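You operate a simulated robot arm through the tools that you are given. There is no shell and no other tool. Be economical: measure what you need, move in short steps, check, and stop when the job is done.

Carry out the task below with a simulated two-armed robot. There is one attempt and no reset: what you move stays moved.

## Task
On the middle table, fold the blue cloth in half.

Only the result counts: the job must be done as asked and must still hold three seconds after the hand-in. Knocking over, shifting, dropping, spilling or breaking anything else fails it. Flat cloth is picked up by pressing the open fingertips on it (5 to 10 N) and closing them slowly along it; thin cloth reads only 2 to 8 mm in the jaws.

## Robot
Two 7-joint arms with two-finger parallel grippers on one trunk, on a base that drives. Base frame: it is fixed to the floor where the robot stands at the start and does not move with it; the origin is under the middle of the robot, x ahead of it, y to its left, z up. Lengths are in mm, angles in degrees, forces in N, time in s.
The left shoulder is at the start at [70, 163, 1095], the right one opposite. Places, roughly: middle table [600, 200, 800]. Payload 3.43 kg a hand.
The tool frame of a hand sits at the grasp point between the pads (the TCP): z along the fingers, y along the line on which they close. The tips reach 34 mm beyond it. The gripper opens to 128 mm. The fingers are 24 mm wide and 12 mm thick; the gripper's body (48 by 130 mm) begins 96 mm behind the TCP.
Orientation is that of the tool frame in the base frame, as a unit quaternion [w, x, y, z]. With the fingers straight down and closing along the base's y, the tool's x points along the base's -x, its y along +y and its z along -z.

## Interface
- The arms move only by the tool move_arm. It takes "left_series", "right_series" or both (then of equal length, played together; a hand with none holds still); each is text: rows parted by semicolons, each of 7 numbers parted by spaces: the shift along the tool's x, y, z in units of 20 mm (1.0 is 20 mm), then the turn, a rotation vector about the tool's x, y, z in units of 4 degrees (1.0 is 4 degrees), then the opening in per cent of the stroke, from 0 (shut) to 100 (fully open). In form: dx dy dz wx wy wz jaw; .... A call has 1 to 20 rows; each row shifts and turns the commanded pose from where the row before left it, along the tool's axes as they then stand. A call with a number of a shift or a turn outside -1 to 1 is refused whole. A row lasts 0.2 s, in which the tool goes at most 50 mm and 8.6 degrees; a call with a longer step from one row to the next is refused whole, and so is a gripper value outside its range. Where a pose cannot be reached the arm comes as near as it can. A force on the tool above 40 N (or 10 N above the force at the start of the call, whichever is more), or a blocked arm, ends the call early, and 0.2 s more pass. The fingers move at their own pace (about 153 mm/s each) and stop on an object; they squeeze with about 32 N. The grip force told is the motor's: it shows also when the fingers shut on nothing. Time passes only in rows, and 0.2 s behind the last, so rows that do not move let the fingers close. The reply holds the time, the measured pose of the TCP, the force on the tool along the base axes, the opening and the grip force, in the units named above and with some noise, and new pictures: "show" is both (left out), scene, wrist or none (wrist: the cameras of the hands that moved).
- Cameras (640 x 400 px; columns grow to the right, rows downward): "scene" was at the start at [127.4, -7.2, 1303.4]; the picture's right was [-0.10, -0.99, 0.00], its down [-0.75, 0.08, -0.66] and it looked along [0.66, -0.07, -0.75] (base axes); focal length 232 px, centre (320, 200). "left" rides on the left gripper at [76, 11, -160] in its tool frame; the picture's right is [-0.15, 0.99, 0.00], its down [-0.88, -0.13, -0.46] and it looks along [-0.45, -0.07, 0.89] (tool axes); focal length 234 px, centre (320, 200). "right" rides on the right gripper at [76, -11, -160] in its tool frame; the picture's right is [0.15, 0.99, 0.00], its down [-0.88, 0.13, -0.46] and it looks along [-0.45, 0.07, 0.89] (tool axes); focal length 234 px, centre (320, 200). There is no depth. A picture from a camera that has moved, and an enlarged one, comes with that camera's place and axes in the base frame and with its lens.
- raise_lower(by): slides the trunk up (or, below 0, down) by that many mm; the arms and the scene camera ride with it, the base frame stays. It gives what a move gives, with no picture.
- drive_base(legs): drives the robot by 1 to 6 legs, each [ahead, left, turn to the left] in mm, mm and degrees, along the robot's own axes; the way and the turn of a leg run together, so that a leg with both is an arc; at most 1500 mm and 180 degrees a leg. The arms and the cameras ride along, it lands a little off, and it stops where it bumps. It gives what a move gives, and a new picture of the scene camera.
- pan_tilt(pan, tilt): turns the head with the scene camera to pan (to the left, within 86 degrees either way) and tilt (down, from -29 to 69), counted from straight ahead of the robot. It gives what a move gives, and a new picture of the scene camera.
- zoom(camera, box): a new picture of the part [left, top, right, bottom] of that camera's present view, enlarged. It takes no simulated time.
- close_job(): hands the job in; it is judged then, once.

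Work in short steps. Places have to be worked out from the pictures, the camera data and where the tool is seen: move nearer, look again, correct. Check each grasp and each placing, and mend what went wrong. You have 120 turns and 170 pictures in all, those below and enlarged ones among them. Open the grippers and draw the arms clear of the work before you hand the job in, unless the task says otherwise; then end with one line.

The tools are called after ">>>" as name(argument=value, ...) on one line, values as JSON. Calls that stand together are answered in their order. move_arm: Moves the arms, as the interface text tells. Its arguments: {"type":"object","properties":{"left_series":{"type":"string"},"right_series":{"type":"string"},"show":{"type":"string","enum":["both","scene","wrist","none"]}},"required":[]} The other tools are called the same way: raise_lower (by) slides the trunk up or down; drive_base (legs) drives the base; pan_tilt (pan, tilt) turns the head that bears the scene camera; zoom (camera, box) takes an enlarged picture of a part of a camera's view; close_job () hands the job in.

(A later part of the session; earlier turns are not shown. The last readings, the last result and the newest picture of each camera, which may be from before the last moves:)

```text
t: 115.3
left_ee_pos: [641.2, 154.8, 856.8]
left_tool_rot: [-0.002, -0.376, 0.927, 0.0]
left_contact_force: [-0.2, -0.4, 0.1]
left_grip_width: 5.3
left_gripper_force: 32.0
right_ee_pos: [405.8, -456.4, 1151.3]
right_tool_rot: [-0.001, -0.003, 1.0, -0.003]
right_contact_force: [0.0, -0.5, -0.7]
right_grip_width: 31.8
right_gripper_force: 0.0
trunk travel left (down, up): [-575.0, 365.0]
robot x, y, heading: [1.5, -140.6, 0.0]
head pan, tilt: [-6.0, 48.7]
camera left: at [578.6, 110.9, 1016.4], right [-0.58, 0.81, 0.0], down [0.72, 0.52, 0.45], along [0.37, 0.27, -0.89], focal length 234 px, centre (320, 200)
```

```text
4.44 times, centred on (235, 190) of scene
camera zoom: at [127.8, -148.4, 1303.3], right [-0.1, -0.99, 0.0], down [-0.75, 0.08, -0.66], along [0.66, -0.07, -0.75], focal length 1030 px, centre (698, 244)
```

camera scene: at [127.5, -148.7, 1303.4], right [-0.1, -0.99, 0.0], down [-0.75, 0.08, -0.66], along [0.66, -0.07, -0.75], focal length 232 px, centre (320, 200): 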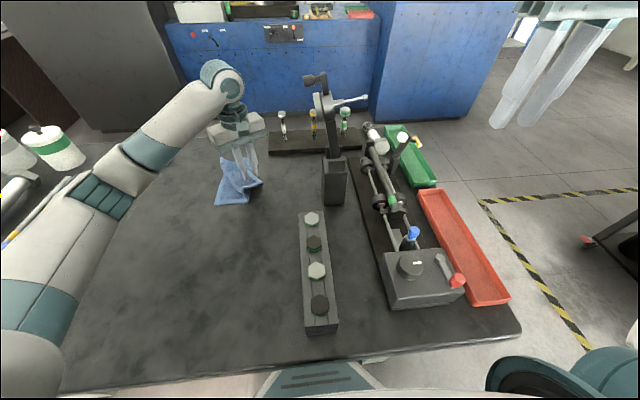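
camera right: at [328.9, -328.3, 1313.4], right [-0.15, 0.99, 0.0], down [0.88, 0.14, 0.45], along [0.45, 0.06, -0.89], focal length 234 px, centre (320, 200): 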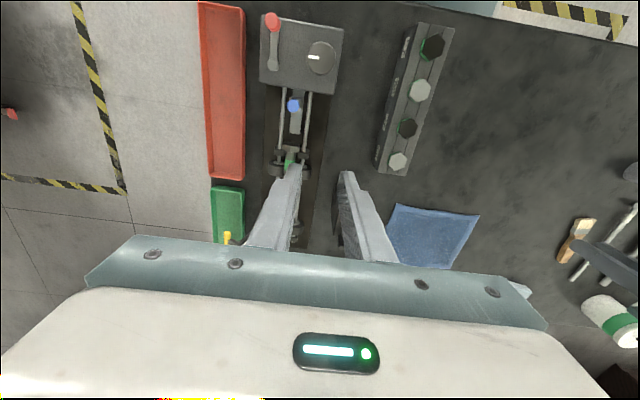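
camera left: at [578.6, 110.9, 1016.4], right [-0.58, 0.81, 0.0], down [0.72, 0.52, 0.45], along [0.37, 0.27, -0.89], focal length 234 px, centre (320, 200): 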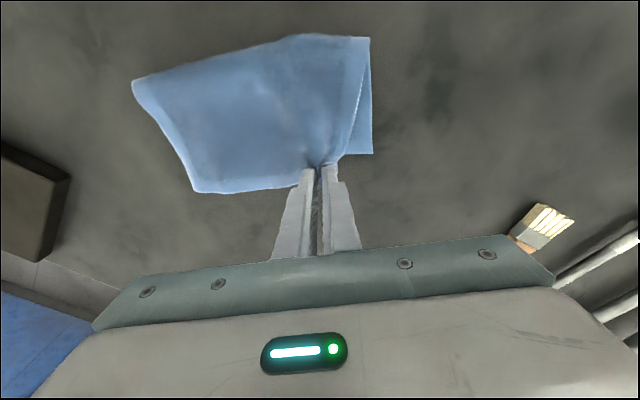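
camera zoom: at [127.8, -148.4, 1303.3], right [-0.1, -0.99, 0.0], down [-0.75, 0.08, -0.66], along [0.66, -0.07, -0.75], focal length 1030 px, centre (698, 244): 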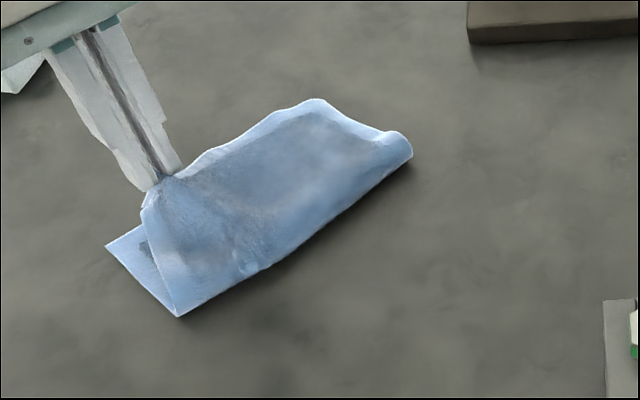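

The pleat has pulled out and TR lies well. BL is at (600,184). I move the held corner to about (611,161) and set it down.

>>> move_arm(left_series="0.29 0.42 0 0 0 0 0;0.29 0.42 0 0 0 0 0;0.29 0.42 0.1 0 0 0 0;0 0 0.3 0 0 0 0;0 0 0.2 0 0 0 0;0 0 0 0 0 0 0", show="wrist")

>>> zoom(camera="scene", box=[180, 145, 290, 235])

```text
t: 116.7
left_ee_pos: [609.7, 161.2, 845.6]
left_tool_rot: [0.0, -0.376, 0.927, 0.0]
left_contact_force: [0.6, 0.9, -0.3]
left_grip_width: 5.6
left_gripper_force: 32.0
right_ee_pos: [405.8, -456.9, 1152.6]
right_tool_rot: [-0.001, -0.003, 1.0, -0.003]
right_contact_force: [0.5, 0.0, 0.5]
right_grip_width: 31.9
right_gripper_force: 0.1
trunk travel left (down, up): [-575.0, 365.0]
robot x, y, heading: [2.1, -143.1, 0.0]
head pan, tilt: [-6.0, 48.7]
camera left: at [547.3, 117.3, 1005.1], right [-0.59, 0.81, 0.0], down [0.72, 0.52, 0.46], along [0.37, 0.27, -0.89], focal length 234 px, centre (320, 200)
```

left: 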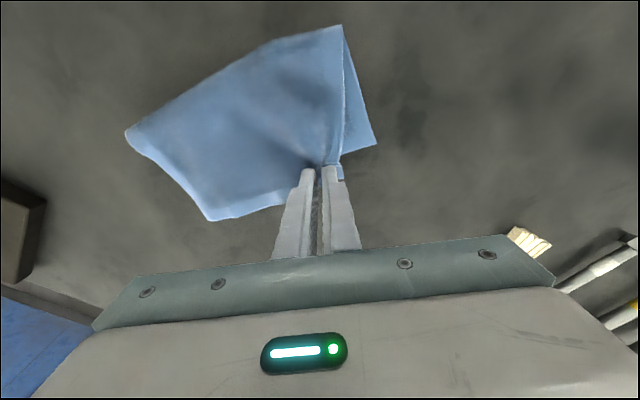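

```text
4.44 times, centred on (235, 190) of scene
camera zoom: at [127.5, -148.6, 1303.4], right [-0.1, -0.99, 0.0], down [-0.75, 0.08, -0.66], along [0.66, -0.07, -0.75], focal length 1030 px, centre (698, 244)
```

zoom: 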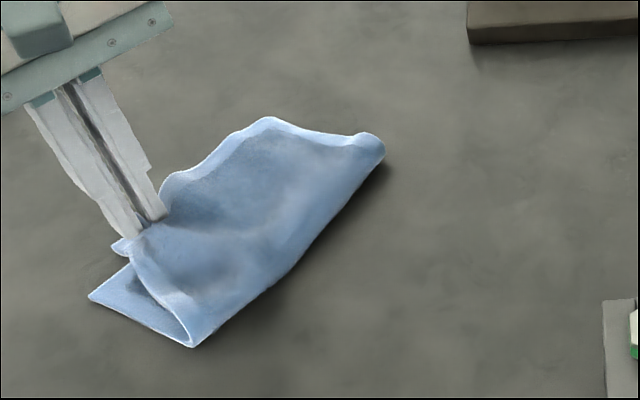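

The lower layer was dragged along because I lifted too little. I lift higher (about 50 mm) to see if only the upper layer is held, then re-place.

>>> move_arm(left_series="0 0 -0.8 0 0 0 0;0 0 -0.9 0 0 0 0;0 0 -0.8 0 0 0 0;0 0 0 0 0 0 0", show="wrist")

>>> zoom(camera="scene", box=[180, 145, 290, 235])

```text
t: 117.7
left_ee_pos: [612.4, 161.9, 895.4]
left_tool_rot: [0.0, -0.377, 0.926, 0.001]
left_contact_force: [-1.2, -0.3, -0.1]
left_grip_width: 5.3
left_gripper_force: 32.0
right_ee_pos: [405.9, -457.7, 1152.5]
right_tool_rot: [-0.001, -0.002, 1.0, -0.002]
right_contact_force: [0.3, 0.6, -0.3]
right_grip_width: 32.2
right_gripper_force: 0.0
trunk travel left (down, up): [-575.0, 365.0]
robot x, y, heading: [0.7, -140.7, 0.4]
head pan, tilt: [-6.0, 48.7]
camera left: at [548.2, 117.7, 1054.5], right [-0.59, 0.81, 0.0], down [0.72, 0.52, 0.46], along [0.37, 0.27, -0.89], focal length 234 px, centre (320, 200)
```

left: 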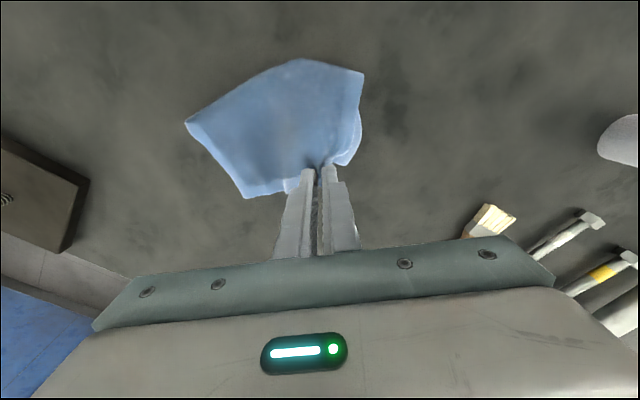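

```text
4.44 times, centred on (235, 190) of scene
camera zoom: at [127.7, -148.5, 1303.3], right [-0.1, -0.99, 0.0], down [-0.75, 0.08, -0.66], along [0.66, -0.07, -0.75], focal length 1030 px, centre (698, 244)
```

zoom: 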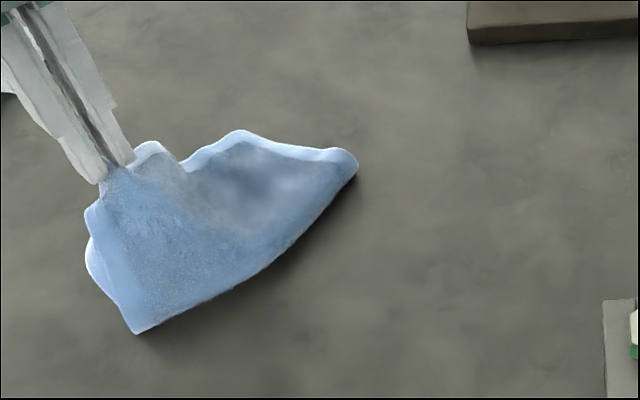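

Both layers are pinched. I lower, release, and rise to see the state.

>>> move_arm(left_series="0 0 0.9 0 0 0 0;0 0 0.9 0 0 0 0;0 0 0.7 0 0 0 0;0 0 0 0 0 0 4;0 0 0 0 0 0 10;0 0 0 0 0 0 16;0 0 -0.3 0 0 0 20;0 0 -0.8 0 0 0 22;0 0 -1 0 0 0 22;-0.8 0 -1 0 0 0 22;-1 0 0 0 0 0 22;-1 0 0 0 0 0 22;0 0 0 0 0 0 22", show="wrist")

>>> zoom(camera="scene", box=[180, 145, 290, 235])

```text
t: 120.5
left_ee_pos: [650.4, 199.9, 907.5]
left_tool_rot: [0.0, -0.377, 0.926, 0.0]
left_contact_force: [0.2, 0.5, 0.1]
left_grip_width: 28.2
left_gripper_force: 0.0
right_ee_pos: [405.0, -458.1, 1152.5]
right_tool_rot: [-0.001, -0.004, 1.0, -0.003]
right_contact_force: [-0.9, -0.3, -1.1]
right_grip_width: 32.1
right_gripper_force: 0.1
trunk travel left (down, up): [-575.0, 365.0]
robot x, y, heading: [1.6, -141.6, 0.0]
head pan, tilt: [-6.0, 48.7]
camera left: at [586.8, 156.0, 1066.7], right [-0.58, 0.81, 0.0], down [0.72, 0.52, 0.46], along [0.37, 0.27, -0.89], focal length 234 px, centre (320, 200)
```

left: 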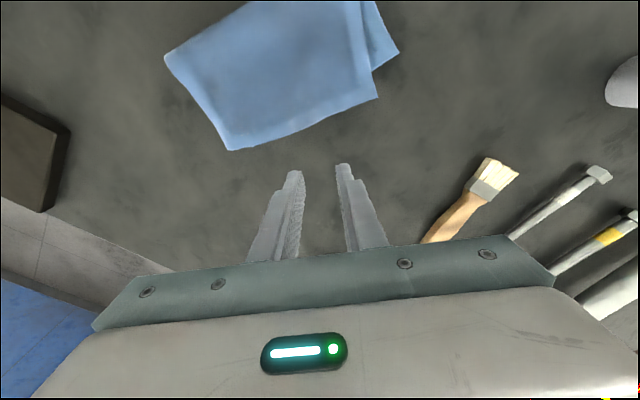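

```text
4.44 times, centred on (235, 190) of scene
camera zoom: at [127.3, -148.7, 1303.4], right [-0.1, -0.99, 0.0], down [-0.75, 0.08, -0.66], along [0.66, -0.07, -0.75], focal length 1030 px, centre (698, 244)
```

zoom: 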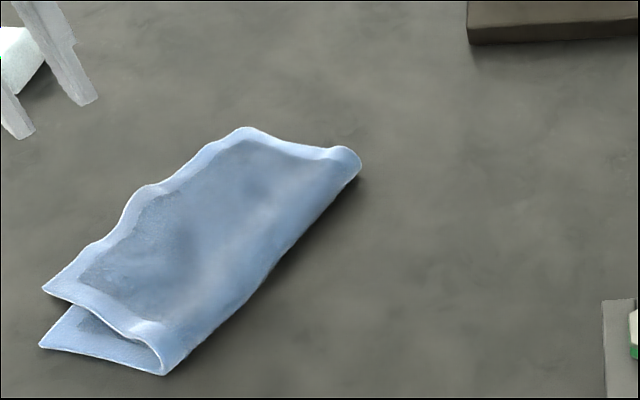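

Flatter now, with TL ≈ TR. BR ≈ (562,209) is still about 39 mm off BL ≈ (523,201). This time I grip only the outermost strip, with the pad centre about 5 mm inside the edge at (577,192), so the lower layer isn't caught.

>>> move_arm(left_series="0.72 0.57 0.2 0 0 0 22;0.72 0.57 0.3 0 0 0 22;0.72 0.57 0.3 0 0 0 22;0.72 0.57 0.3 0 0 0 22;0 0 0.3 0 0 -0.92 22;0 0 0.3 0 0 -0.92 22;0 0 0.3 0 0 -0.92 22;0 0 0.2 0 0 0 22;0 0 0 0 0 0 22", show="wrist")

>>> zoom(camera="scene", box=[180, 145, 290, 235])

```text
t: 122.5
left_ee_pos: [575.7, 191.6, 863.3]
left_tool_rot: [0.0, -0.465, 0.885, 0.0]
left_contact_force: [0.7, -0.5, -0.6]
left_grip_width: 28.0
left_gripper_force: 0.0
right_ee_pos: [405.3, -457.3, 1152.6]
right_tool_rot: [-0.001, -0.004, 1.0, -0.002]
right_contact_force: [0.0, -0.2, 0.0]
right_grip_width: 32.1
right_gripper_force: 0.1
trunk travel left (down, up): [-575.0, 365.0]
robot x, y, heading: [1.7, -143.8, 0.1]
head pan, tilt: [-6.0, 48.7]
camera left: at [522.1, 137.2, 1023.1], right [-0.73, 0.68, 0.0], down [0.61, 0.65, 0.46], along [0.31, 0.33, -0.89], focal length 234 px, centre (320, 200)
```

left: 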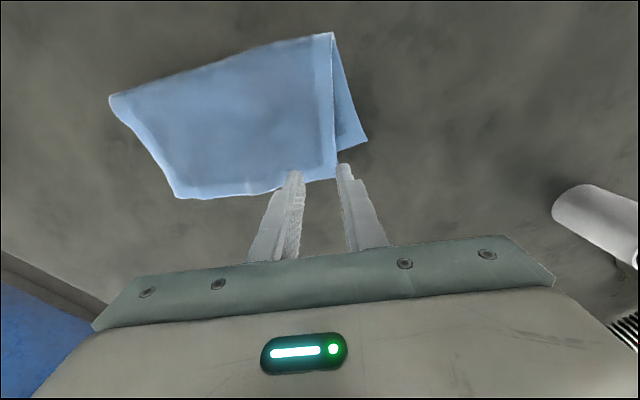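

```text
4.44 times, centred on (235, 190) of scene
camera zoom: at [127.4, -148.6, 1303.4], right [-0.1, -0.99, 0.0], down [-0.75, 0.08, -0.66], along [0.66, -0.07, -0.75], focal length 1030 px, centre (698, 244)
```

zoom: 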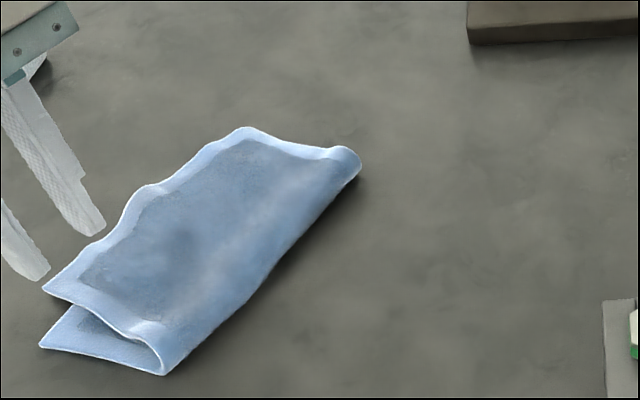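

I shift 11 mm toward the far end and 13 mm outward, then lower to contact.

>>> move_arm(left_series="-0.65 -0.55 0.1 0 0 0 22;0 0 0.4 0 0 0 22;0 0 0.3 0 0 0 22;0 0 0.25 0 0 0 22;0 0 0 0 0 0 22", show="wrist")

>>> zoom(camera="scene", box=[180, 145, 290, 235])

```text
t: 123.7
left_ee_pos: [592.1, 195.2, 841.8]
left_tool_rot: [0.0, -0.464, 0.886, 0.001]
left_contact_force: [-0.5, -0.2, 0.1]
left_grip_width: 28.5
left_gripper_force: 0.0
right_ee_pos: [405.7, -458.2, 1151.8]
right_tool_rot: [-0.002, -0.004, 1.0, -0.002]
right_contact_force: [-0.7, -0.1, -0.2]
right_grip_width: 31.8
right_gripper_force: 0.0
trunk travel left (down, up): [-575.0, 365.0]
robot x, y, heading: [2.1, -143.3, 0.1]
head pan, tilt: [-6.0, 48.7]
camera left: at [539.0, 142.0, 1001.5], right [-0.73, 0.68, 0.0], down [0.61, 0.65, 0.46], along [0.31, 0.33, -0.89], focal length 234 px, centre (320, 200)
```

left: 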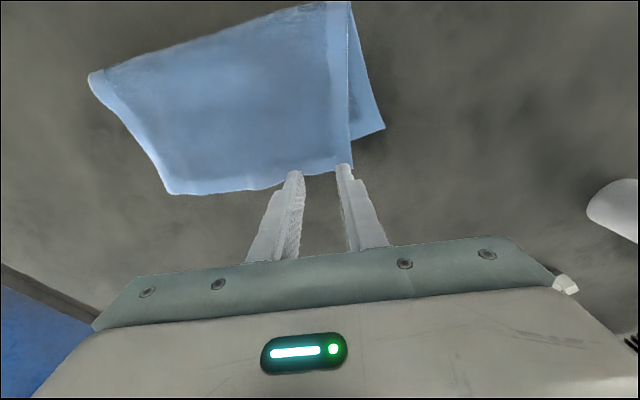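

```text
4.44 times, centred on (235, 190) of scene
camera zoom: at [127.4, -148.7, 1303.4], right [-0.1, -0.99, 0.0], down [-0.75, 0.08, -0.66], along [0.66, -0.07, -0.75], focal length 1030 px, centre (698, 244)
```

zoom: 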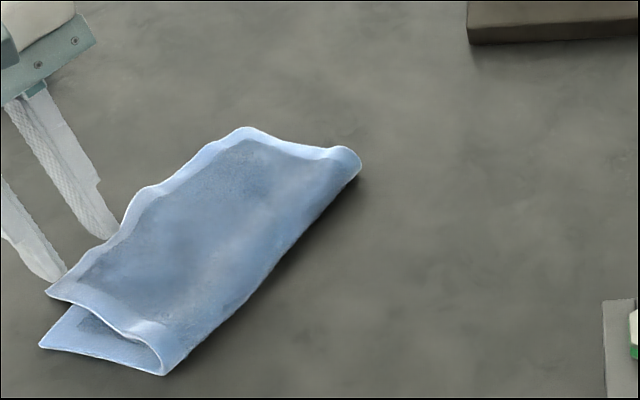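

The tips sit right at the edge, so I lift slightly, go 8 mm inward, and press.

>>> move_arm(left_series="0 0 -0.6 0 0 0 22;0.4 -0.1 0 0 0 0 22;0 0 0.5 0 0 0 22;0 0 0.2 0 0 0 22;0 0 0.1 0 0 0 22;0 0 0.06 0 0 0 22;0 0 0 0 0 0 22", show="none")

>>> zoom(camera="scene", box=[180, 145, 290, 235])

```text
t: 125.3
left_ee_pos: [590.3, 188.4, 839.1]
left_tool_rot: [0.001, -0.464, 0.886, 0.0]
left_contact_force: [1.7, 3.1, 12.7]
left_grip_width: 27.8
left_gripper_force: 0.1
right_ee_pos: [404.2, -457.1, 1152.6]
right_tool_rot: [-0.001, -0.003, 1.0, -0.003]
right_contact_force: [-0.6, 1.0, 0.0]
right_grip_width: 32.1
right_gripper_force: 0.0
trunk travel left (down, up): [-575.0, 365.0]
robot x, y, heading: [4.9, -141.3, 0.0]
head pan, tilt: [-6.0, 48.7]
```

```text
4.44 times, centred on (235, 190) of scene
camera zoom: at [126.4, -148.9, 1303.6], right [-0.1, -0.99, 0.0], down [-0.75, 0.08, -0.66], along [0.66, -0.07, -0.75], focal length 1030 px, centre (698, 244)
```

zoom: 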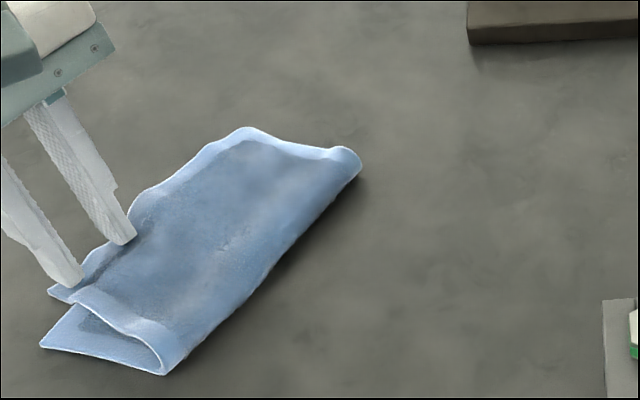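

Contact came a bit high, likely the lower layer's edge. I back out 4 mm and re-press.

>>> move_arm(left_series="0 0 -0.5 0 0 0 22;-0.22 0 0 0 0 0 22;0 0 0.4 0 0 0 22;0 0 0.1 0 0 0 22;0 0 0.06 0 0 0 22;0 0 0 0 0 0 22", show="none")

```text
t: 126.7
left_ee_pos: [593.9, 192.2, 837.2]
left_tool_rot: [0.001, -0.464, 0.886, 0.0]
left_contact_force: [0.0, -2.1, 12.7]
left_grip_width: 28.2
left_gripper_force: 0.5
right_ee_pos: [404.2, -458.3, 1153.5]
right_tool_rot: [-0.001, -0.002, 1.0, -0.002]
right_contact_force: [0.7, 0.3, -0.3]
right_grip_width: 32.3
right_gripper_force: 0.0
trunk travel left (down, up): [-575.0, 365.0]
robot x, y, heading: [-5.3, -139.4, -0.2]
head pan, tilt: [-6.0, 48.7]
```

Now at table level on a single layer. I close slowly, then lift 50 mm to check.

>>> move_arm(left_series="0 0 0 0 0 0 20.5;0 0 0 0 0 0 19;0 0 0 0 0 0 17;0 0 0 0 0 0 15;0 0 0 0 0 0 13;0 0 0 0 0 0 11;0 0 0 0 0 0 9;0 0 0 0 0 0 7;0 0 0 0 0 0 5;0 0 0 0 0 0 3;0 0 0 0 0 0 1;0 0 0 0 0 0 0;0 0 0 0 0 0 0;0 0 -0.7 0 0 0 0;0 0 -0.8 0 0 0 0;0 0 -0.8 0 0 0 0;0 0 0 0 0 0 0", show="none")

>>> zoom(camera="scene", box=[180, 145, 290, 235])

```text
t: 130.3
left_ee_pos: [593.9, 193.1, 881.6]
left_tool_rot: [-0.001, -0.464, 0.886, 0.0]
left_contact_force: [0.0, 0.7, -0.3]
left_grip_width: 3.3
left_gripper_force: 31.9
right_ee_pos: [405.6, -457.9, 1152.9]
right_tool_rot: [-0.001, -0.003, 1.0, -0.003]
right_contact_force: [0.4, -0.3, 0.7]
right_grip_width: 32.1
right_gripper_force: 0.0
trunk travel left (down, up): [-575.0, 365.0]
robot x, y, heading: [-2.1, -142.3, -0.1]
head pan, tilt: [-6.0, 48.7]
```

```text
4.44 times, centred on (235, 190) of scene
camera zoom: at [127.5, -148.6, 1303.4], right [-0.1, -0.99, 0.0], down [-0.75, 0.08, -0.66], along [0.66, -0.07, -0.75], focal length 1030 px, centre (698, 244)
```

zoom: 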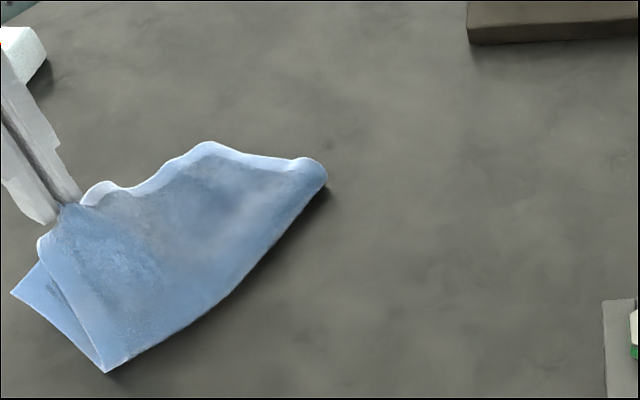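

Only the upper layer is held (3.3 mm). The cloth slid a little; BL is now ≈ (566,232). I lower the corner to about (583,211).

>>> move_arm(left_series="-0.1 0.25 0.4 0 0 0 0;-0.1 0.25 0.45 0 0 0 0;-0.1 0.25 0.45 0 0 0 0;-0.1 0.2 0.45 0 0 0 0;0 0 0 0 0 0 0", show="wrist")

>>> zoom(camera="scene", box=[160, 145, 270, 235])

```text
t: 131.5
left_ee_pos: [581.7, 209.1, 847.9]
left_tool_rot: [0.0, -0.464, 0.886, 0.001]
left_contact_force: [0.2, 0.2, -0.6]
left_grip_width: 4.0
left_gripper_force: 32.1
right_ee_pos: [405.6, -458.4, 1152.5]
right_tool_rot: [0.0, -0.003, 1.0, -0.003]
right_contact_force: [0.1, 0.2, 0.1]
right_grip_width: 32.1
right_gripper_force: 0.1
trunk travel left (down, up): [-575.0, 365.0]
robot x, y, heading: [0.2, -139.3, 0.0]
head pan, tilt: [-6.0, 48.7]
camera left: at [528.0, 155.2, 1006.6], right [-0.73, 0.68, 0.0], down [0.61, 0.65, 0.46], along [0.31, 0.33, -0.89], focal length 234 px, centre (320, 200)
```

left: 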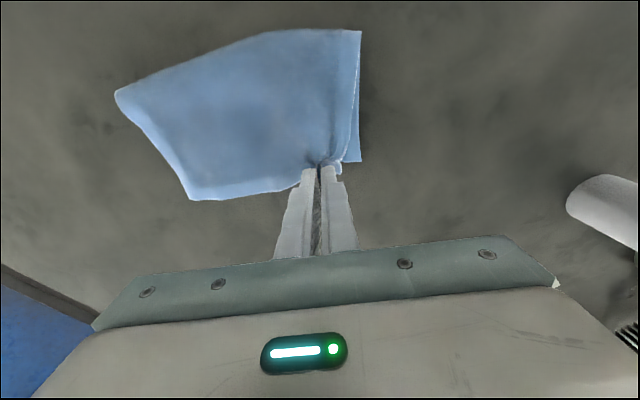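

```text
4.44 times, centred on (215, 190) of scene
camera zoom: at [127.4, -148.8, 1303.4], right [-0.1, -0.99, 0.0], down [-0.75, 0.08, -0.66], along [0.66, -0.07, -0.75], focal length 1030 px, centre (787, 244)
```

zoom: 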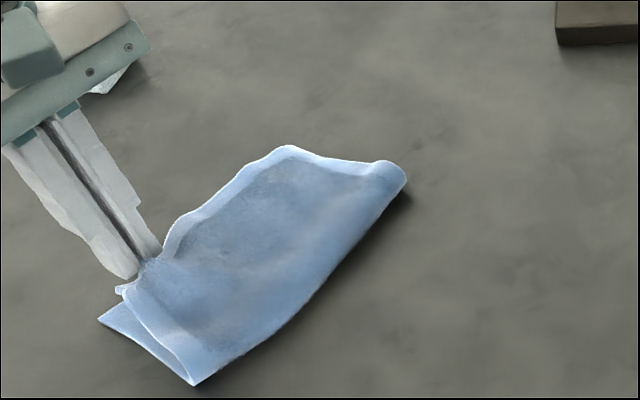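

Very close now: BR is about 15–20 mm from BL and the pinched pleat will open toward it. I lower, release and rise.

>>> move_arm(left_series="0.1 0.2 0.2 0 0 0 0;0 0 0 0 0 0 4;0 0 0 0 0 0 8;0 0 0 0 0 0 13;0 0 0 0 0 0 20;0 0 -0.3 0 0 0 22;0 0 -0.8 0 0 0 22;0 0 -1 0 0 0 22;-0.8 0 -1 0 0 0 22;-1 0 -0.5 0 0 0 22;-1 0 0 0 0 0 22;0 0 0 0 0 0 22", show="wrist")

>>> zoom(camera="scene", box=[160, 145, 270, 235])

```text
t: 134.1
left_ee_pos: [608.9, 257.3, 918.7]
left_tool_rot: [-0.001, -0.464, 0.886, 0.001]
left_contact_force: [0.6, -0.3, 0.8]
left_grip_width: 28.3
left_gripper_force: 0.0
right_ee_pos: [405.4, -458.0, 1153.1]
right_tool_rot: [-0.001, -0.004, 1.0, -0.002]
right_contact_force: [0.2, -0.4, 0.6]
right_grip_width: 32.0
right_gripper_force: 0.0
trunk travel left (down, up): [-575.0, 365.0]
robot x, y, heading: [0.2, -139.1, -0.0]
head pan, tilt: [-6.0, 48.7]
camera left: at [556.2, 202.1, 1078.0], right [-0.73, 0.68, 0.0], down [0.61, 0.65, 0.46], along [0.31, 0.33, -0.89], focal length 234 px, centre (320, 200)
```

left: 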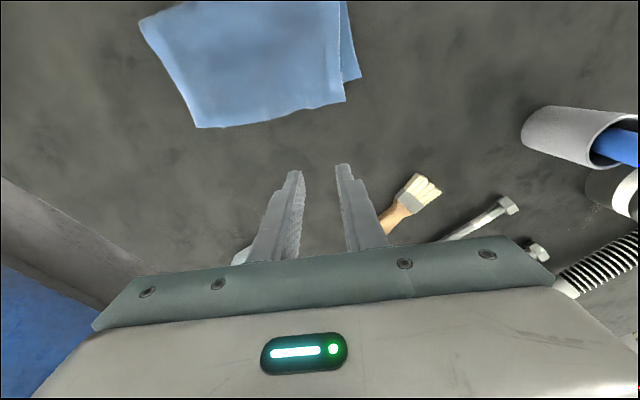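

```text
4.44 times, centred on (215, 190) of scene
camera zoom: at [127.4, -148.8, 1303.4], right [-0.1, -0.99, 0.0], down [-0.75, 0.08, -0.66], along [0.66, -0.07, -0.75], focal length 1030 px, centre (787, 244)
```

zoom: 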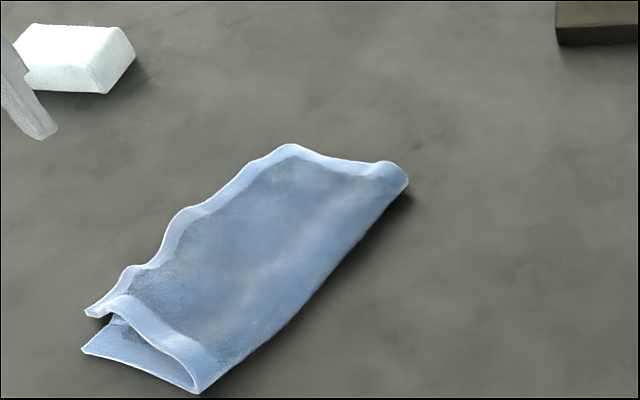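

Now only BR is about 25 mm short of BL, with slack waves along the upper edge. I smooth it: closed fingertips press lightly on the wavy edge and stroke toward the near corner.

>>> move_arm(left_series="0.825 -0.28 0 0 0 0 0;0.825 -0.28 0 0 0 0 0;0.825 -0.28 0.2 0 0 0 0;0.825 -0.28 0.5 0 0 0 0;0 0 0.8 0 0 0 0;0 0 0.8 0 0 0 0;0 0 0.8 0 0 0 0;0 0 0 0 0 0 0", show="none")

>>> zoom(camera="scene", box=[160, 145, 270, 235])

```text
t: 135.9
left_ee_pos: [589.7, 191.9, 854.8]
left_tool_rot: [0.001, -0.464, 0.886, 0.0]
left_contact_force: [0.1, -0.1, 0.1]
left_grip_width: 0.1
left_gripper_force: 31.7
right_ee_pos: [405.9, -457.1, 1152.3]
right_tool_rot: [-0.001, -0.003, 1.0, -0.003]
right_contact_force: [-0.1, 0.2, 0.5]
right_grip_width: 32.1
right_gripper_force: 0.0
trunk travel left (down, up): [-575.0, 365.0]
robot x, y, heading: [3.7, -139.1, 0.2]
head pan, tilt: [-6.0, 48.7]
```

```text
4.44 times, centred on (215, 190) of scene
camera zoom: at [127.4, -148.8, 1303.4], right [-0.1, -0.99, 0.0], down [-0.75, 0.08, -0.66], along [0.66, -0.07, -0.75], focal length 1030 px, centre (787, 244)
```

zoom: 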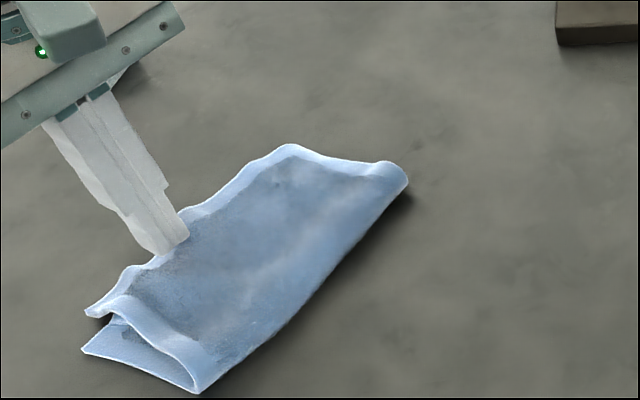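

I press down to light contact, stroke 40 mm toward the near corner, then lift.

>>> move_arm(left_series="0 0 0.3 0 0 0 0;0 0 0.2 0 0 0 0;0.02 0.3 0.06 0 0 0 0;0.02 0.35 0.02 0 0 0 0;0.02 0.35 0 0 0 0 0;0.02 0.35 0 0 0 0 0;0.02 0.35 0 0 0 0 0;0.02 0.3 0 0 0 0 0;0 0 0 0 0 0 0", show="none")

>>> zoom(camera="scene", box=[160, 145, 270, 235])

```text
t: 137.9
left_ee_pos: [557.0, 211.1, 842.6]
left_tool_rot: [0.0, -0.464, 0.886, 0.001]
left_contact_force: [0.1, 0.4, 1.1]
left_grip_width: 0.1
left_gripper_force: 32.1
right_ee_pos: [405.9, -458.1, 1151.8]
right_tool_rot: [0.0, -0.003, 1.0, -0.002]
right_contact_force: [-0.1, 0.8, 0.4]
right_grip_width: 32.2
right_gripper_force: 0.1
trunk travel left (down, up): [-575.0, 365.0]
robot x, y, heading: [3.2, -141.1, -0.0]
head pan, tilt: [-6.0, 48.7]
```

```text
4.44 times, centred on (215, 190) of scene
camera zoom: at [127.6, -148.8, 1303.4], right [-0.1, -0.99, 0.0], down [-0.75, 0.08, -0.66], along [0.66, -0.07, -0.75], focal length 1030 px, centre (787, 244)
```

zoom: 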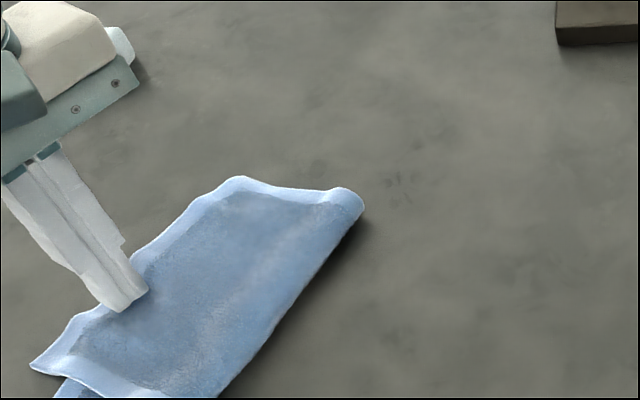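

The whole cloth slid but the waves are smoothed and BR is much closer to BL. I lift clear and look at the whole cloth.

>>> move_arm(left_series="0 0 -0.5 0 0 0 0;0 0 -1 0 0 0 0;0 0 -1 0 0 0 5;-1 0 -1 0 0 0 5;-1 0 0 0 0 0 5;-1 0 0 0 0 0 5;-1 0 0 0 0 0 5;0 0 0 0 0 0 5", show="wrist")

>>> zoom(camera="scene", box=[160, 155, 270, 245])

```text
t: 139.7
left_ee_pos: [601.9, 276.6, 914.6]
left_tool_rot: [0.0, -0.465, 0.885, 0.001]
left_contact_force: [0.2, -0.3, 0.4]
left_grip_width: 6.3
left_gripper_force: 0.0
right_ee_pos: [405.0, -457.7, 1152.0]
right_tool_rot: [0.0, -0.003, 1.0, -0.002]
right_contact_force: [0.5, 0.4, 0.0]
right_grip_width: 32.3
right_gripper_force: 0.1
trunk travel left (down, up): [-575.0, 365.0]
robot x, y, heading: [-5.5, -138.2, 0.5]
head pan, tilt: [-6.0, 48.7]
camera left: at [548.2, 222.4, 1072.8], right [-0.73, 0.68, 0.0], down [0.61, 0.65, 0.46], along [0.31, 0.33, -0.89], focal length 234 px, centre (320, 200)
```

left: 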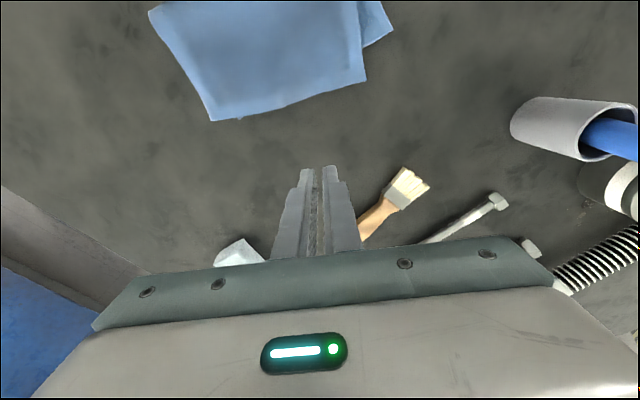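

```text
4.44 times, centred on (215, 200) of scene
camera zoom: at [127.3, -148.8, 1303.4], right [-0.1, -0.99, 0.0], down [-0.75, 0.08, -0.66], along [0.66, -0.07, -0.75], focal length 1030 px, centre (787, 200)
```

zoom: 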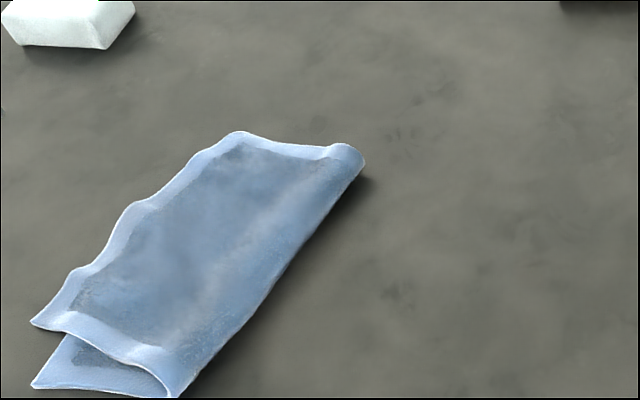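

The cloth springs back, so BR needs re-laying from a proper lift rather than stroking. I re-grip the BR overhang (now near (514,252)) and place it with compensation for springback. I move above the grip point.

>>> move_arm(left_series="0.875 0.37 0.2 0 0 0 22;0.875 0.37 0.3 0 0 0 22;0.875 0.37 0.4 0 0 0 22;0.875 0.37 0.5 0 0 0 22;0 0 0.5 0 0 -0.8 22;0 0 0.5 0 0 -0.8 22;0 0 0 0 0 0 22", show="wrist")

```text
t: 141.3
left_ee_pos: [537.9, 235.7, 864.6]
left_tool_rot: [0.0, -0.513, 0.858, 0.001]
left_contact_force: [0.6, -0.4, -0.6]
left_grip_width: 28.3
left_gripper_force: 0.0
right_ee_pos: [404.5, -457.9, 1153.1]
right_tool_rot: [-0.001, -0.004, 1.0, -0.002]
right_contact_force: [0.4, 0.0, 0.4]
right_grip_width: 32.1
right_gripper_force: 0.0
trunk travel left (down, up): [-575.0, 365.0]
robot x, y, heading: [1.7, -144.1, -0.1]
head pan, tilt: [-6.0, 48.7]
camera left: at [490.5, 175.8, 1023.9], right [-0.8, 0.6, 0.0], down [0.53, 0.71, 0.46], along [0.27, 0.37, -0.89], focal length 234 px, centre (320, 200)
```

left: 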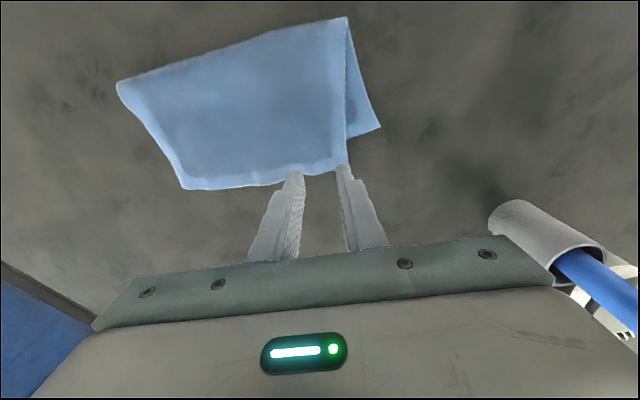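

Well placed. I shift 6 mm toward the far end and lower to contact.

>>> move_arm(left_series="-0.1 -0.3 0.4 0 0 0 22;0 0 0.4 0 0 0 22;0 0 0.3 0 0 0 22;0 0 0.15 0 0 0 22;0 0 0.06 0 0 0 22;0 0 0 0 0 0 22", show="none")

>>> zoom(camera="scene", box=[150, 155, 260, 245])

```text
t: 142.7
left_ee_pos: [542.5, 234.7, 838.7]
left_tool_rot: [0.0, -0.512, 0.859, 0.0]
left_contact_force: [0.5, -0.7, 4.2]
left_grip_width: 28.6
left_gripper_force: 0.3
right_ee_pos: [405.4, -458.1, 1152.1]
right_tool_rot: [-0.001, -0.003, 1.0, -0.003]
right_contact_force: [0.0, -0.2, -0.5]
right_grip_width: 31.9
right_gripper_force: 0.1
trunk travel left (down, up): [-575.0, 365.0]
robot x, y, heading: [2.1, -141.7, 0.2]
head pan, tilt: [-6.0, 48.7]
```

```text
4.44 times, centred on (205, 200) of scene
camera zoom: at [127.1, -149.0, 1303.5], right [-0.1, -0.99, 0.0], down [-0.75, 0.08, -0.66], along [0.66, -0.07, -0.75], focal length 1030 px, centre (831, 200)
```

zoom: 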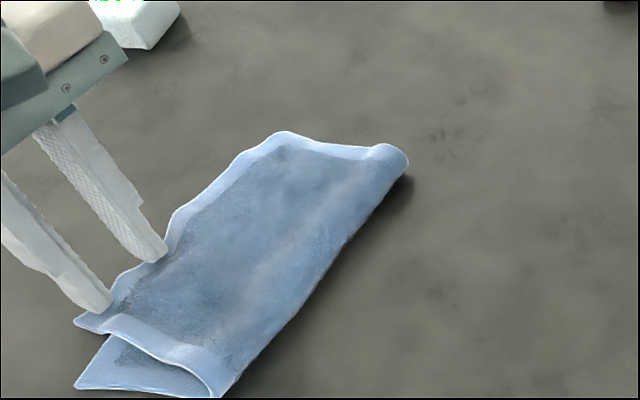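

Good contact. I press 1 mm more, close slowly and lift 20 mm.

>>> move_arm(left_series="0 0 0.05 0 0 0 22;0 0 0 0 0 0 20;0 0 0 0 0 0 18;0 0 0 0 0 0 16;0 0 0 0 0 0 14;0 0 0 0 0 0 12;0 0 0 0 0 0 10;0 0 0 0 0 0 8;0 0 0 0 0 0 6;0 0 0 0 0 0 4;0 0 0 0 0 0 2;0 0 0 0 0 0 0;0 0 0 0 0 0 0;0 0 -0.5 0 0 0 0;0 0 -0.5 0 0 0 0;0 0 0 0 0 0 0", show="none")

```text
t: 146.1
left_ee_pos: [542.9, 235.2, 855.5]
left_tool_rot: [-0.001, -0.513, 0.859, 0.0]
left_contact_force: [-0.2, 0.1, -0.3]
left_grip_width: 3.5
left_gripper_force: 32.4
right_ee_pos: [406.3, -457.4, 1154.1]
right_tool_rot: [0.0, -0.004, 1.0, -0.003]
right_contact_force: [-0.4, 0.1, 0.0]
right_grip_width: 32.1
right_gripper_force: 0.1
trunk travel left (down, up): [-575.0, 365.0]
robot x, y, heading: [-0.8, -140.7, 0.3]
head pan, tilt: [-6.0, 48.7]
```

Single layer gripped (3.5 mm). I lift and draw it back over the crease so the near half peels free, then look.

>>> move_arm(left_series="0.5 -0.09 -0.7 0 0 0 0;0.6 -0.09 -0.7 0 0 0 0;0.7 -0.09 -0.5 0 0 0 0;0.6 -0.09 -0.4 0 0 0 0;0.6 -0.09 -0.2 0 0 0 0;0 0 0 0 0 0 0", show="none")

>>> zoom(camera="scene", box=[150, 155, 260, 245])

```text
t: 147.5
left_ee_pos: [521.4, 178.2, 904.4]
left_tool_rot: [-0.001, -0.512, 0.859, 0.0]
left_contact_force: [0.1, 0.7, -0.3]
left_grip_width: 4.0
left_gripper_force: 32.3
right_ee_pos: [406.4, -458.0, 1152.8]
right_tool_rot: [-0.001, -0.004, 1.0, -0.003]
right_contact_force: [0.3, 0.3, 0.1]
right_grip_width: 32.0
right_gripper_force: 0.0
trunk travel left (down, up): [-575.0, 365.0]
robot x, y, heading: [2.5, -143.3, 0.1]
head pan, tilt: [-6.0, 48.7]
```

```text
4.44 times, centred on (205, 200) of scene
camera zoom: at [127.5, -148.4, 1303.4], right [-0.1, -0.99, 0.0], down [-0.75, 0.08, -0.66], along [0.66, -0.07, -0.75], focal length 1030 px, centre (831, 200)
```

zoom: 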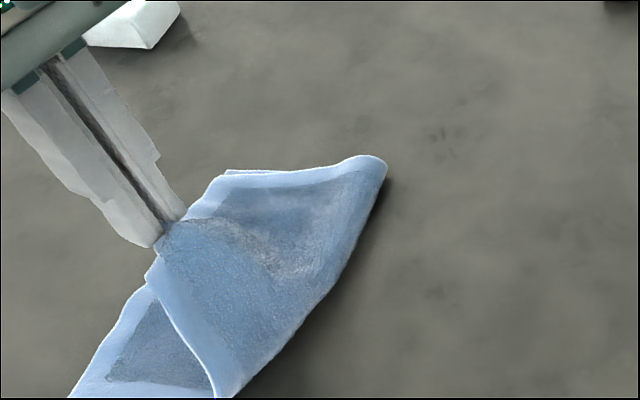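

The lower layer is now clear: BL ≈ (463,238), TL ≈ (630,200). I lay the corner onto BL by placing the grip at about (484,220).

>>> move_arm(left_series="-0.25 0.65 0.1 0 0 0 0;-0.25 0.65 0.2 0 0 0 0;-0.25 0.65 0.3 0 0 0 0;-0.25 0.65 0.4 0 0 0 0;0 0 0.6 0 0 0 0;0 0 0.6 0 0 0 0;0 0 0.5 0 0 0 0;0 0 0 0 0 0 0", show="wrist")

>>> zoom(camera="scene", box=[150, 165, 260, 255])

```text
t: 149.3
left_ee_pos: [486.8, 219.6, 852.3]
left_tool_rot: [0.0, -0.513, 0.859, 0.0]
left_contact_force: [0.2, -0.6, -0.2]
left_grip_width: 3.9
left_gripper_force: 31.7
right_ee_pos: [406.2, -457.3, 1152.2]
right_tool_rot: [-0.001, -0.004, 1.0, -0.002]
right_contact_force: [-0.6, -0.6, -0.3]
right_grip_width: 32.0
right_gripper_force: 0.0
trunk travel left (down, up): [-575.0, 365.0]
robot x, y, heading: [-4.1, -139.6, 0.2]
head pan, tilt: [-6.0, 48.7]
camera left: at [440.2, 159.4, 1011.4], right [-0.8, 0.6, 0.0], down [0.53, 0.71, 0.46], along [0.27, 0.37, -0.89], focal length 234 px, centre (320, 200)
```

left: 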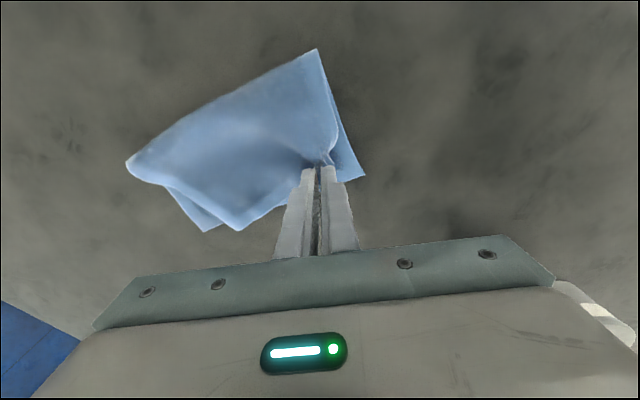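

```text
4.44 times, centred on (205, 210) of scene
camera zoom: at [127.3, -148.7, 1303.4], right [-0.1, -0.99, 0.0], down [-0.75, 0.08, -0.66], along [0.66, -0.07, -0.75], focal length 1030 px, centre (831, 156)
```

zoom: 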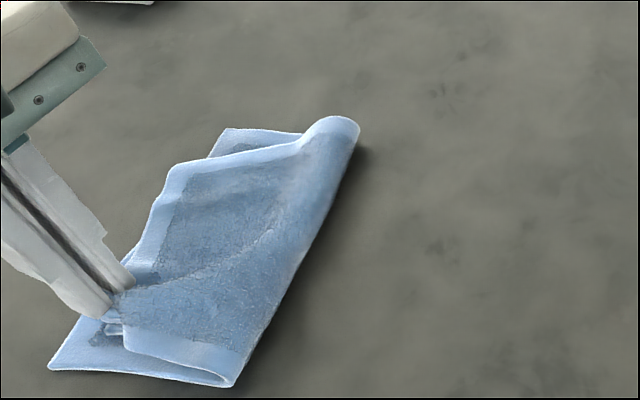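

The upper layer now sits centred between TL and BL with the pinch gathering it, so it should open toward both corners. I lower and release.

>>> move_arm(left_series="0 0 0.25 0 0 0 0;0 0 0.1 0 0 0 2;0 0 0 0 0 0 5;0 0 0 0 0 0 9;0 0 0 0 0 0 14;0 0 0 0 0 0 20;0 0 -0.3 0 0 0 24;0 0 -0.8 0 0 0 24;0 0 -1 0 0 0 24;-0.8 0 -1 0 0 0 24;-1 0 -0.5 0 0 0 24;-1 0 0 0 0 0 24;0 0 0 0 0 0 24", show="wrist")

>>> zoom(camera="scene", box=[150, 165, 260, 255])

```text
t: 152.1
left_ee_pos: [511.8, 268.4, 917.6]
left_tool_rot: [-0.001, -0.513, 0.858, 0.0]
left_contact_force: [-0.3, -0.9, 0.4]
left_grip_width: 30.6
left_gripper_force: 0.1
right_ee_pos: [406.7, -456.3, 1153.4]
right_tool_rot: [-0.002, -0.004, 1.0, -0.003]
right_contact_force: [-0.4, -0.4, 0.2]
right_grip_width: 32.0
right_gripper_force: 0.0
trunk travel left (down, up): [-575.0, 365.0]
robot x, y, heading: [2.4, -139.5, 0.1]
head pan, tilt: [-6.0, 48.7]
camera left: at [466.2, 208.8, 1077.6], right [-0.8, 0.6, 0.0], down [0.53, 0.71, 0.46], along [0.27, 0.37, -0.89], focal length 234 px, centre (320, 200)
```

left: 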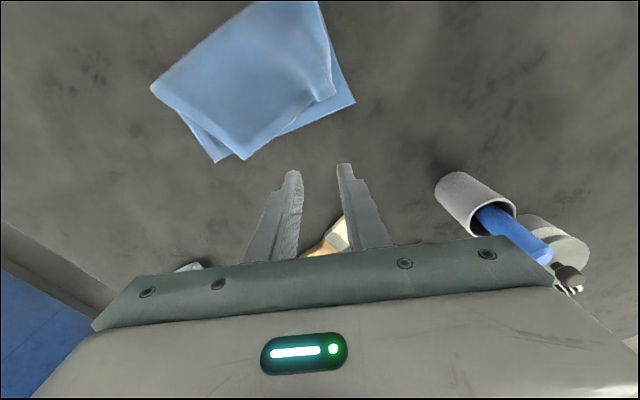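

```text
4.44 times, centred on (205, 210) of scene
camera zoom: at [127.3, -148.8, 1303.4], right [-0.1, -0.99, 0.0], down [-0.75, 0.08, -0.66], along [0.66, -0.07, -0.75], focal length 1030 px, centre (831, 156)
```

zoom: 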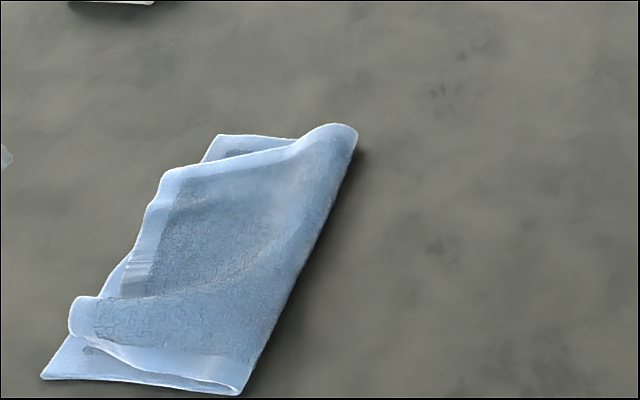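

A pleat remains at the near end. I zoom in to see how BR lies.

>>> zoom(camera="left", box=[140, 0, 370, 170])

```text
2.35 times, centred on (255, 85) of left
camera zoom: at [466.2, 208.8, 1077.6], right [-0.8, 0.6, 0.0], down [0.53, 0.71, 0.46], along [0.27, 0.37, -0.89], focal length 551 px, centre (473, 471)
```

zoom: 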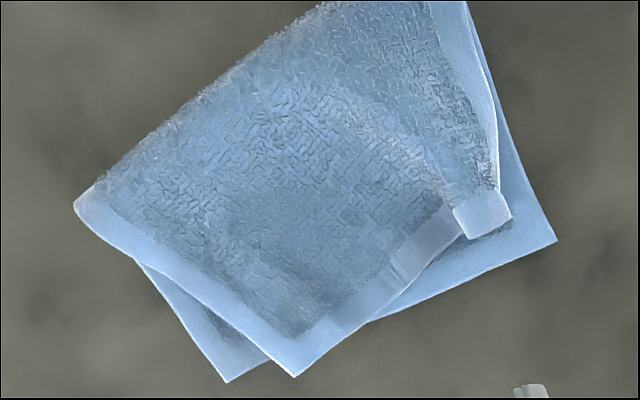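

The upper edge has slack: TR is about 34 mm short of TL and BR about 25 mm short of BL. I'll spread it: press the opened fingers on the upper layer near its two ends and open further, so friction stretches it both ways with no net pull. I position at the edge's midpoint with yaw about 87°, jaw 80%.

>>> move_arm(left_series="0.7 -0.57 0.3 0 0 0 80;0.7 -0.57 0.3 0 0 0 80;0.7 -0.57 0.3 0 0 0 80;0 0 0.3 0 0 -1 80;0 0 0.3 0 0 -1 80;0 0 0.3 0 0 -1 80;0 0 0.3 0 0 -1 80;0 0 0.3 0 0 -1 80;0 0 0.2 0 0 -1 80;0 0 0 0 0 -0.25 80;0 0 0 0 0 0 80", show="wrist")

>>> zoom(camera="scene", box=[150, 165, 260, 255])

```text
t: 154.5
left_ee_pos: [522.9, 216.1, 865.6]
left_tool_rot: [-0.001, -0.686, 0.727, 0.001]
left_contact_force: [-0.1, 0.6, -0.8]
left_grip_width: 102.3
left_gripper_force: 0.0
right_ee_pos: [405.4, -458.6, 1152.5]
right_tool_rot: [-0.001, -0.003, 1.0, -0.002]
right_contact_force: [-0.3, 0.8, 0.4]
right_grip_width: 32.0
right_gripper_force: 0.1
trunk travel left (down, up): [-575.0, 365.0]
robot x, y, heading: [0.4, -143.4, -0.1]
head pan, tilt: [-6.0, 48.7]
camera left: at [506.4, 142.6, 1024.9], right [-0.98, 0.2, 0.0], down [0.18, 0.87, 0.46], along [0.09, 0.45, -0.89], focal length 234 px, centre (320, 200)
```

left: 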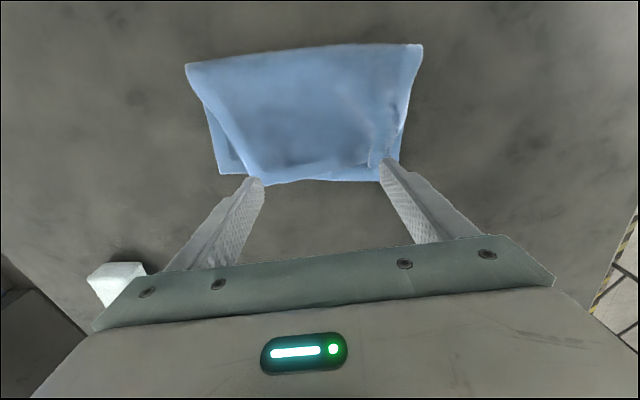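

```text
4.44 times, centred on (205, 210) of scene
camera zoom: at [127.4, -148.6, 1303.4], right [-0.1, -0.99, 0.0], down [-0.75, 0.08, -0.66], along [0.66, -0.07, -0.75], focal length 1030 px, centre (831, 156)
```

zoom: 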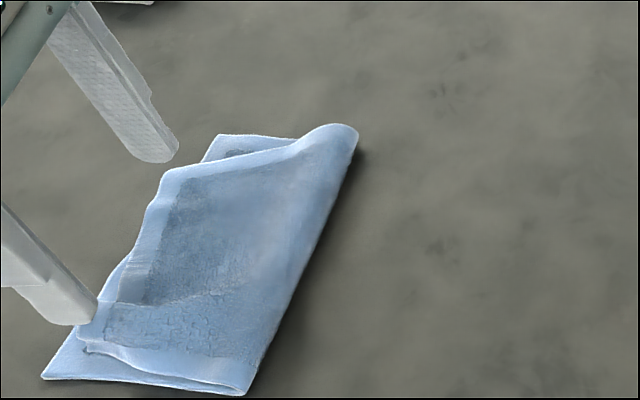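

The fingers line up with TR and BR. I nudge 5 mm inward, lower to light contact, and check the force.

>>> move_arm(left_series="0.25 0.15 0.4 0 0 0 80;0 0 0.4 0 0 0 80;0 0 0.2 0 0 0 80;0 0 0.12 0 0 0 80;0 0 0 0 0 0 80", show="none")

```text
t: 155.7
left_ee_pos: [520.7, 210.9, 844.0]
left_tool_rot: [0.0, -0.686, 0.728, 0.001]
left_contact_force: [-1.3, -0.3, 4.8]
left_grip_width: 102.3
left_gripper_force: 0.6
right_ee_pos: [405.2, -458.4, 1152.5]
right_tool_rot: [-0.001, -0.003, 1.0, -0.003]
right_contact_force: [0.7, 0.0, -0.4]
right_grip_width: 31.9
right_gripper_force: 0.1
trunk travel left (down, up): [-575.0, 365.0]
robot x, y, heading: [1.7, -142.8, -0.1]
head pan, tilt: [-6.0, 48.7]
```

4.8 N. I press 2 mm more, spread slowly to 100% with a slight clockwise turn, then lift straight off.

>>> move_arm(left_series="0 0 0.08 0 0 0 80;0 0 0.04 0 0 0 80;0 0 0 0 0 0.2 82;0 0 0 0 0 0.2 84;0 0 0 0 0 0.2 86;0 0 0 0 0 0.2 88;0 0 0 0 0 0.2 90;0 0 0 0 0 0.2 92;0 0 0 0 0 0.2 94;0 0 0 0 0 0.2 96;0 0 0 0 0 0.2 98;0 0 0 0 0 0.2 100;0 0 0 0 0 0 100;0 0 0 0 0 0 100", show="wrist")

```text
t: 158.7
left_ee_pos: [519.6, 210.6, 840.1]
left_tool_rot: [0.001, -0.633, 0.774, 0.001]
left_contact_force: [2.4, -3.0, 12.3]
left_grip_width: 125.9
left_gripper_force: 0.1
right_ee_pos: [405.2, -458.6, 1152.1]
right_tool_rot: [0.0, -0.003, 1.0, -0.001]
right_contact_force: [0.8, -0.4, -0.4]
right_grip_width: 32.1
right_gripper_force: 0.0
trunk travel left (down, up): [-575.0, 365.0]
robot x, y, heading: [7.1, -142.2, 0.1]
head pan, tilt: [-6.0, 48.7]
camera left: at [492.8, 139.5, 1000.4], right [-0.94, 0.34, 0.0], down [0.3, 0.84, 0.46], along [0.15, 0.43, -0.89], focal length 234 px, centre (320, 200)
```

left: 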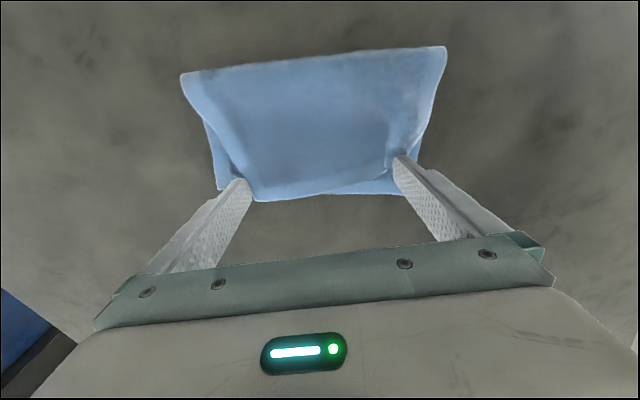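

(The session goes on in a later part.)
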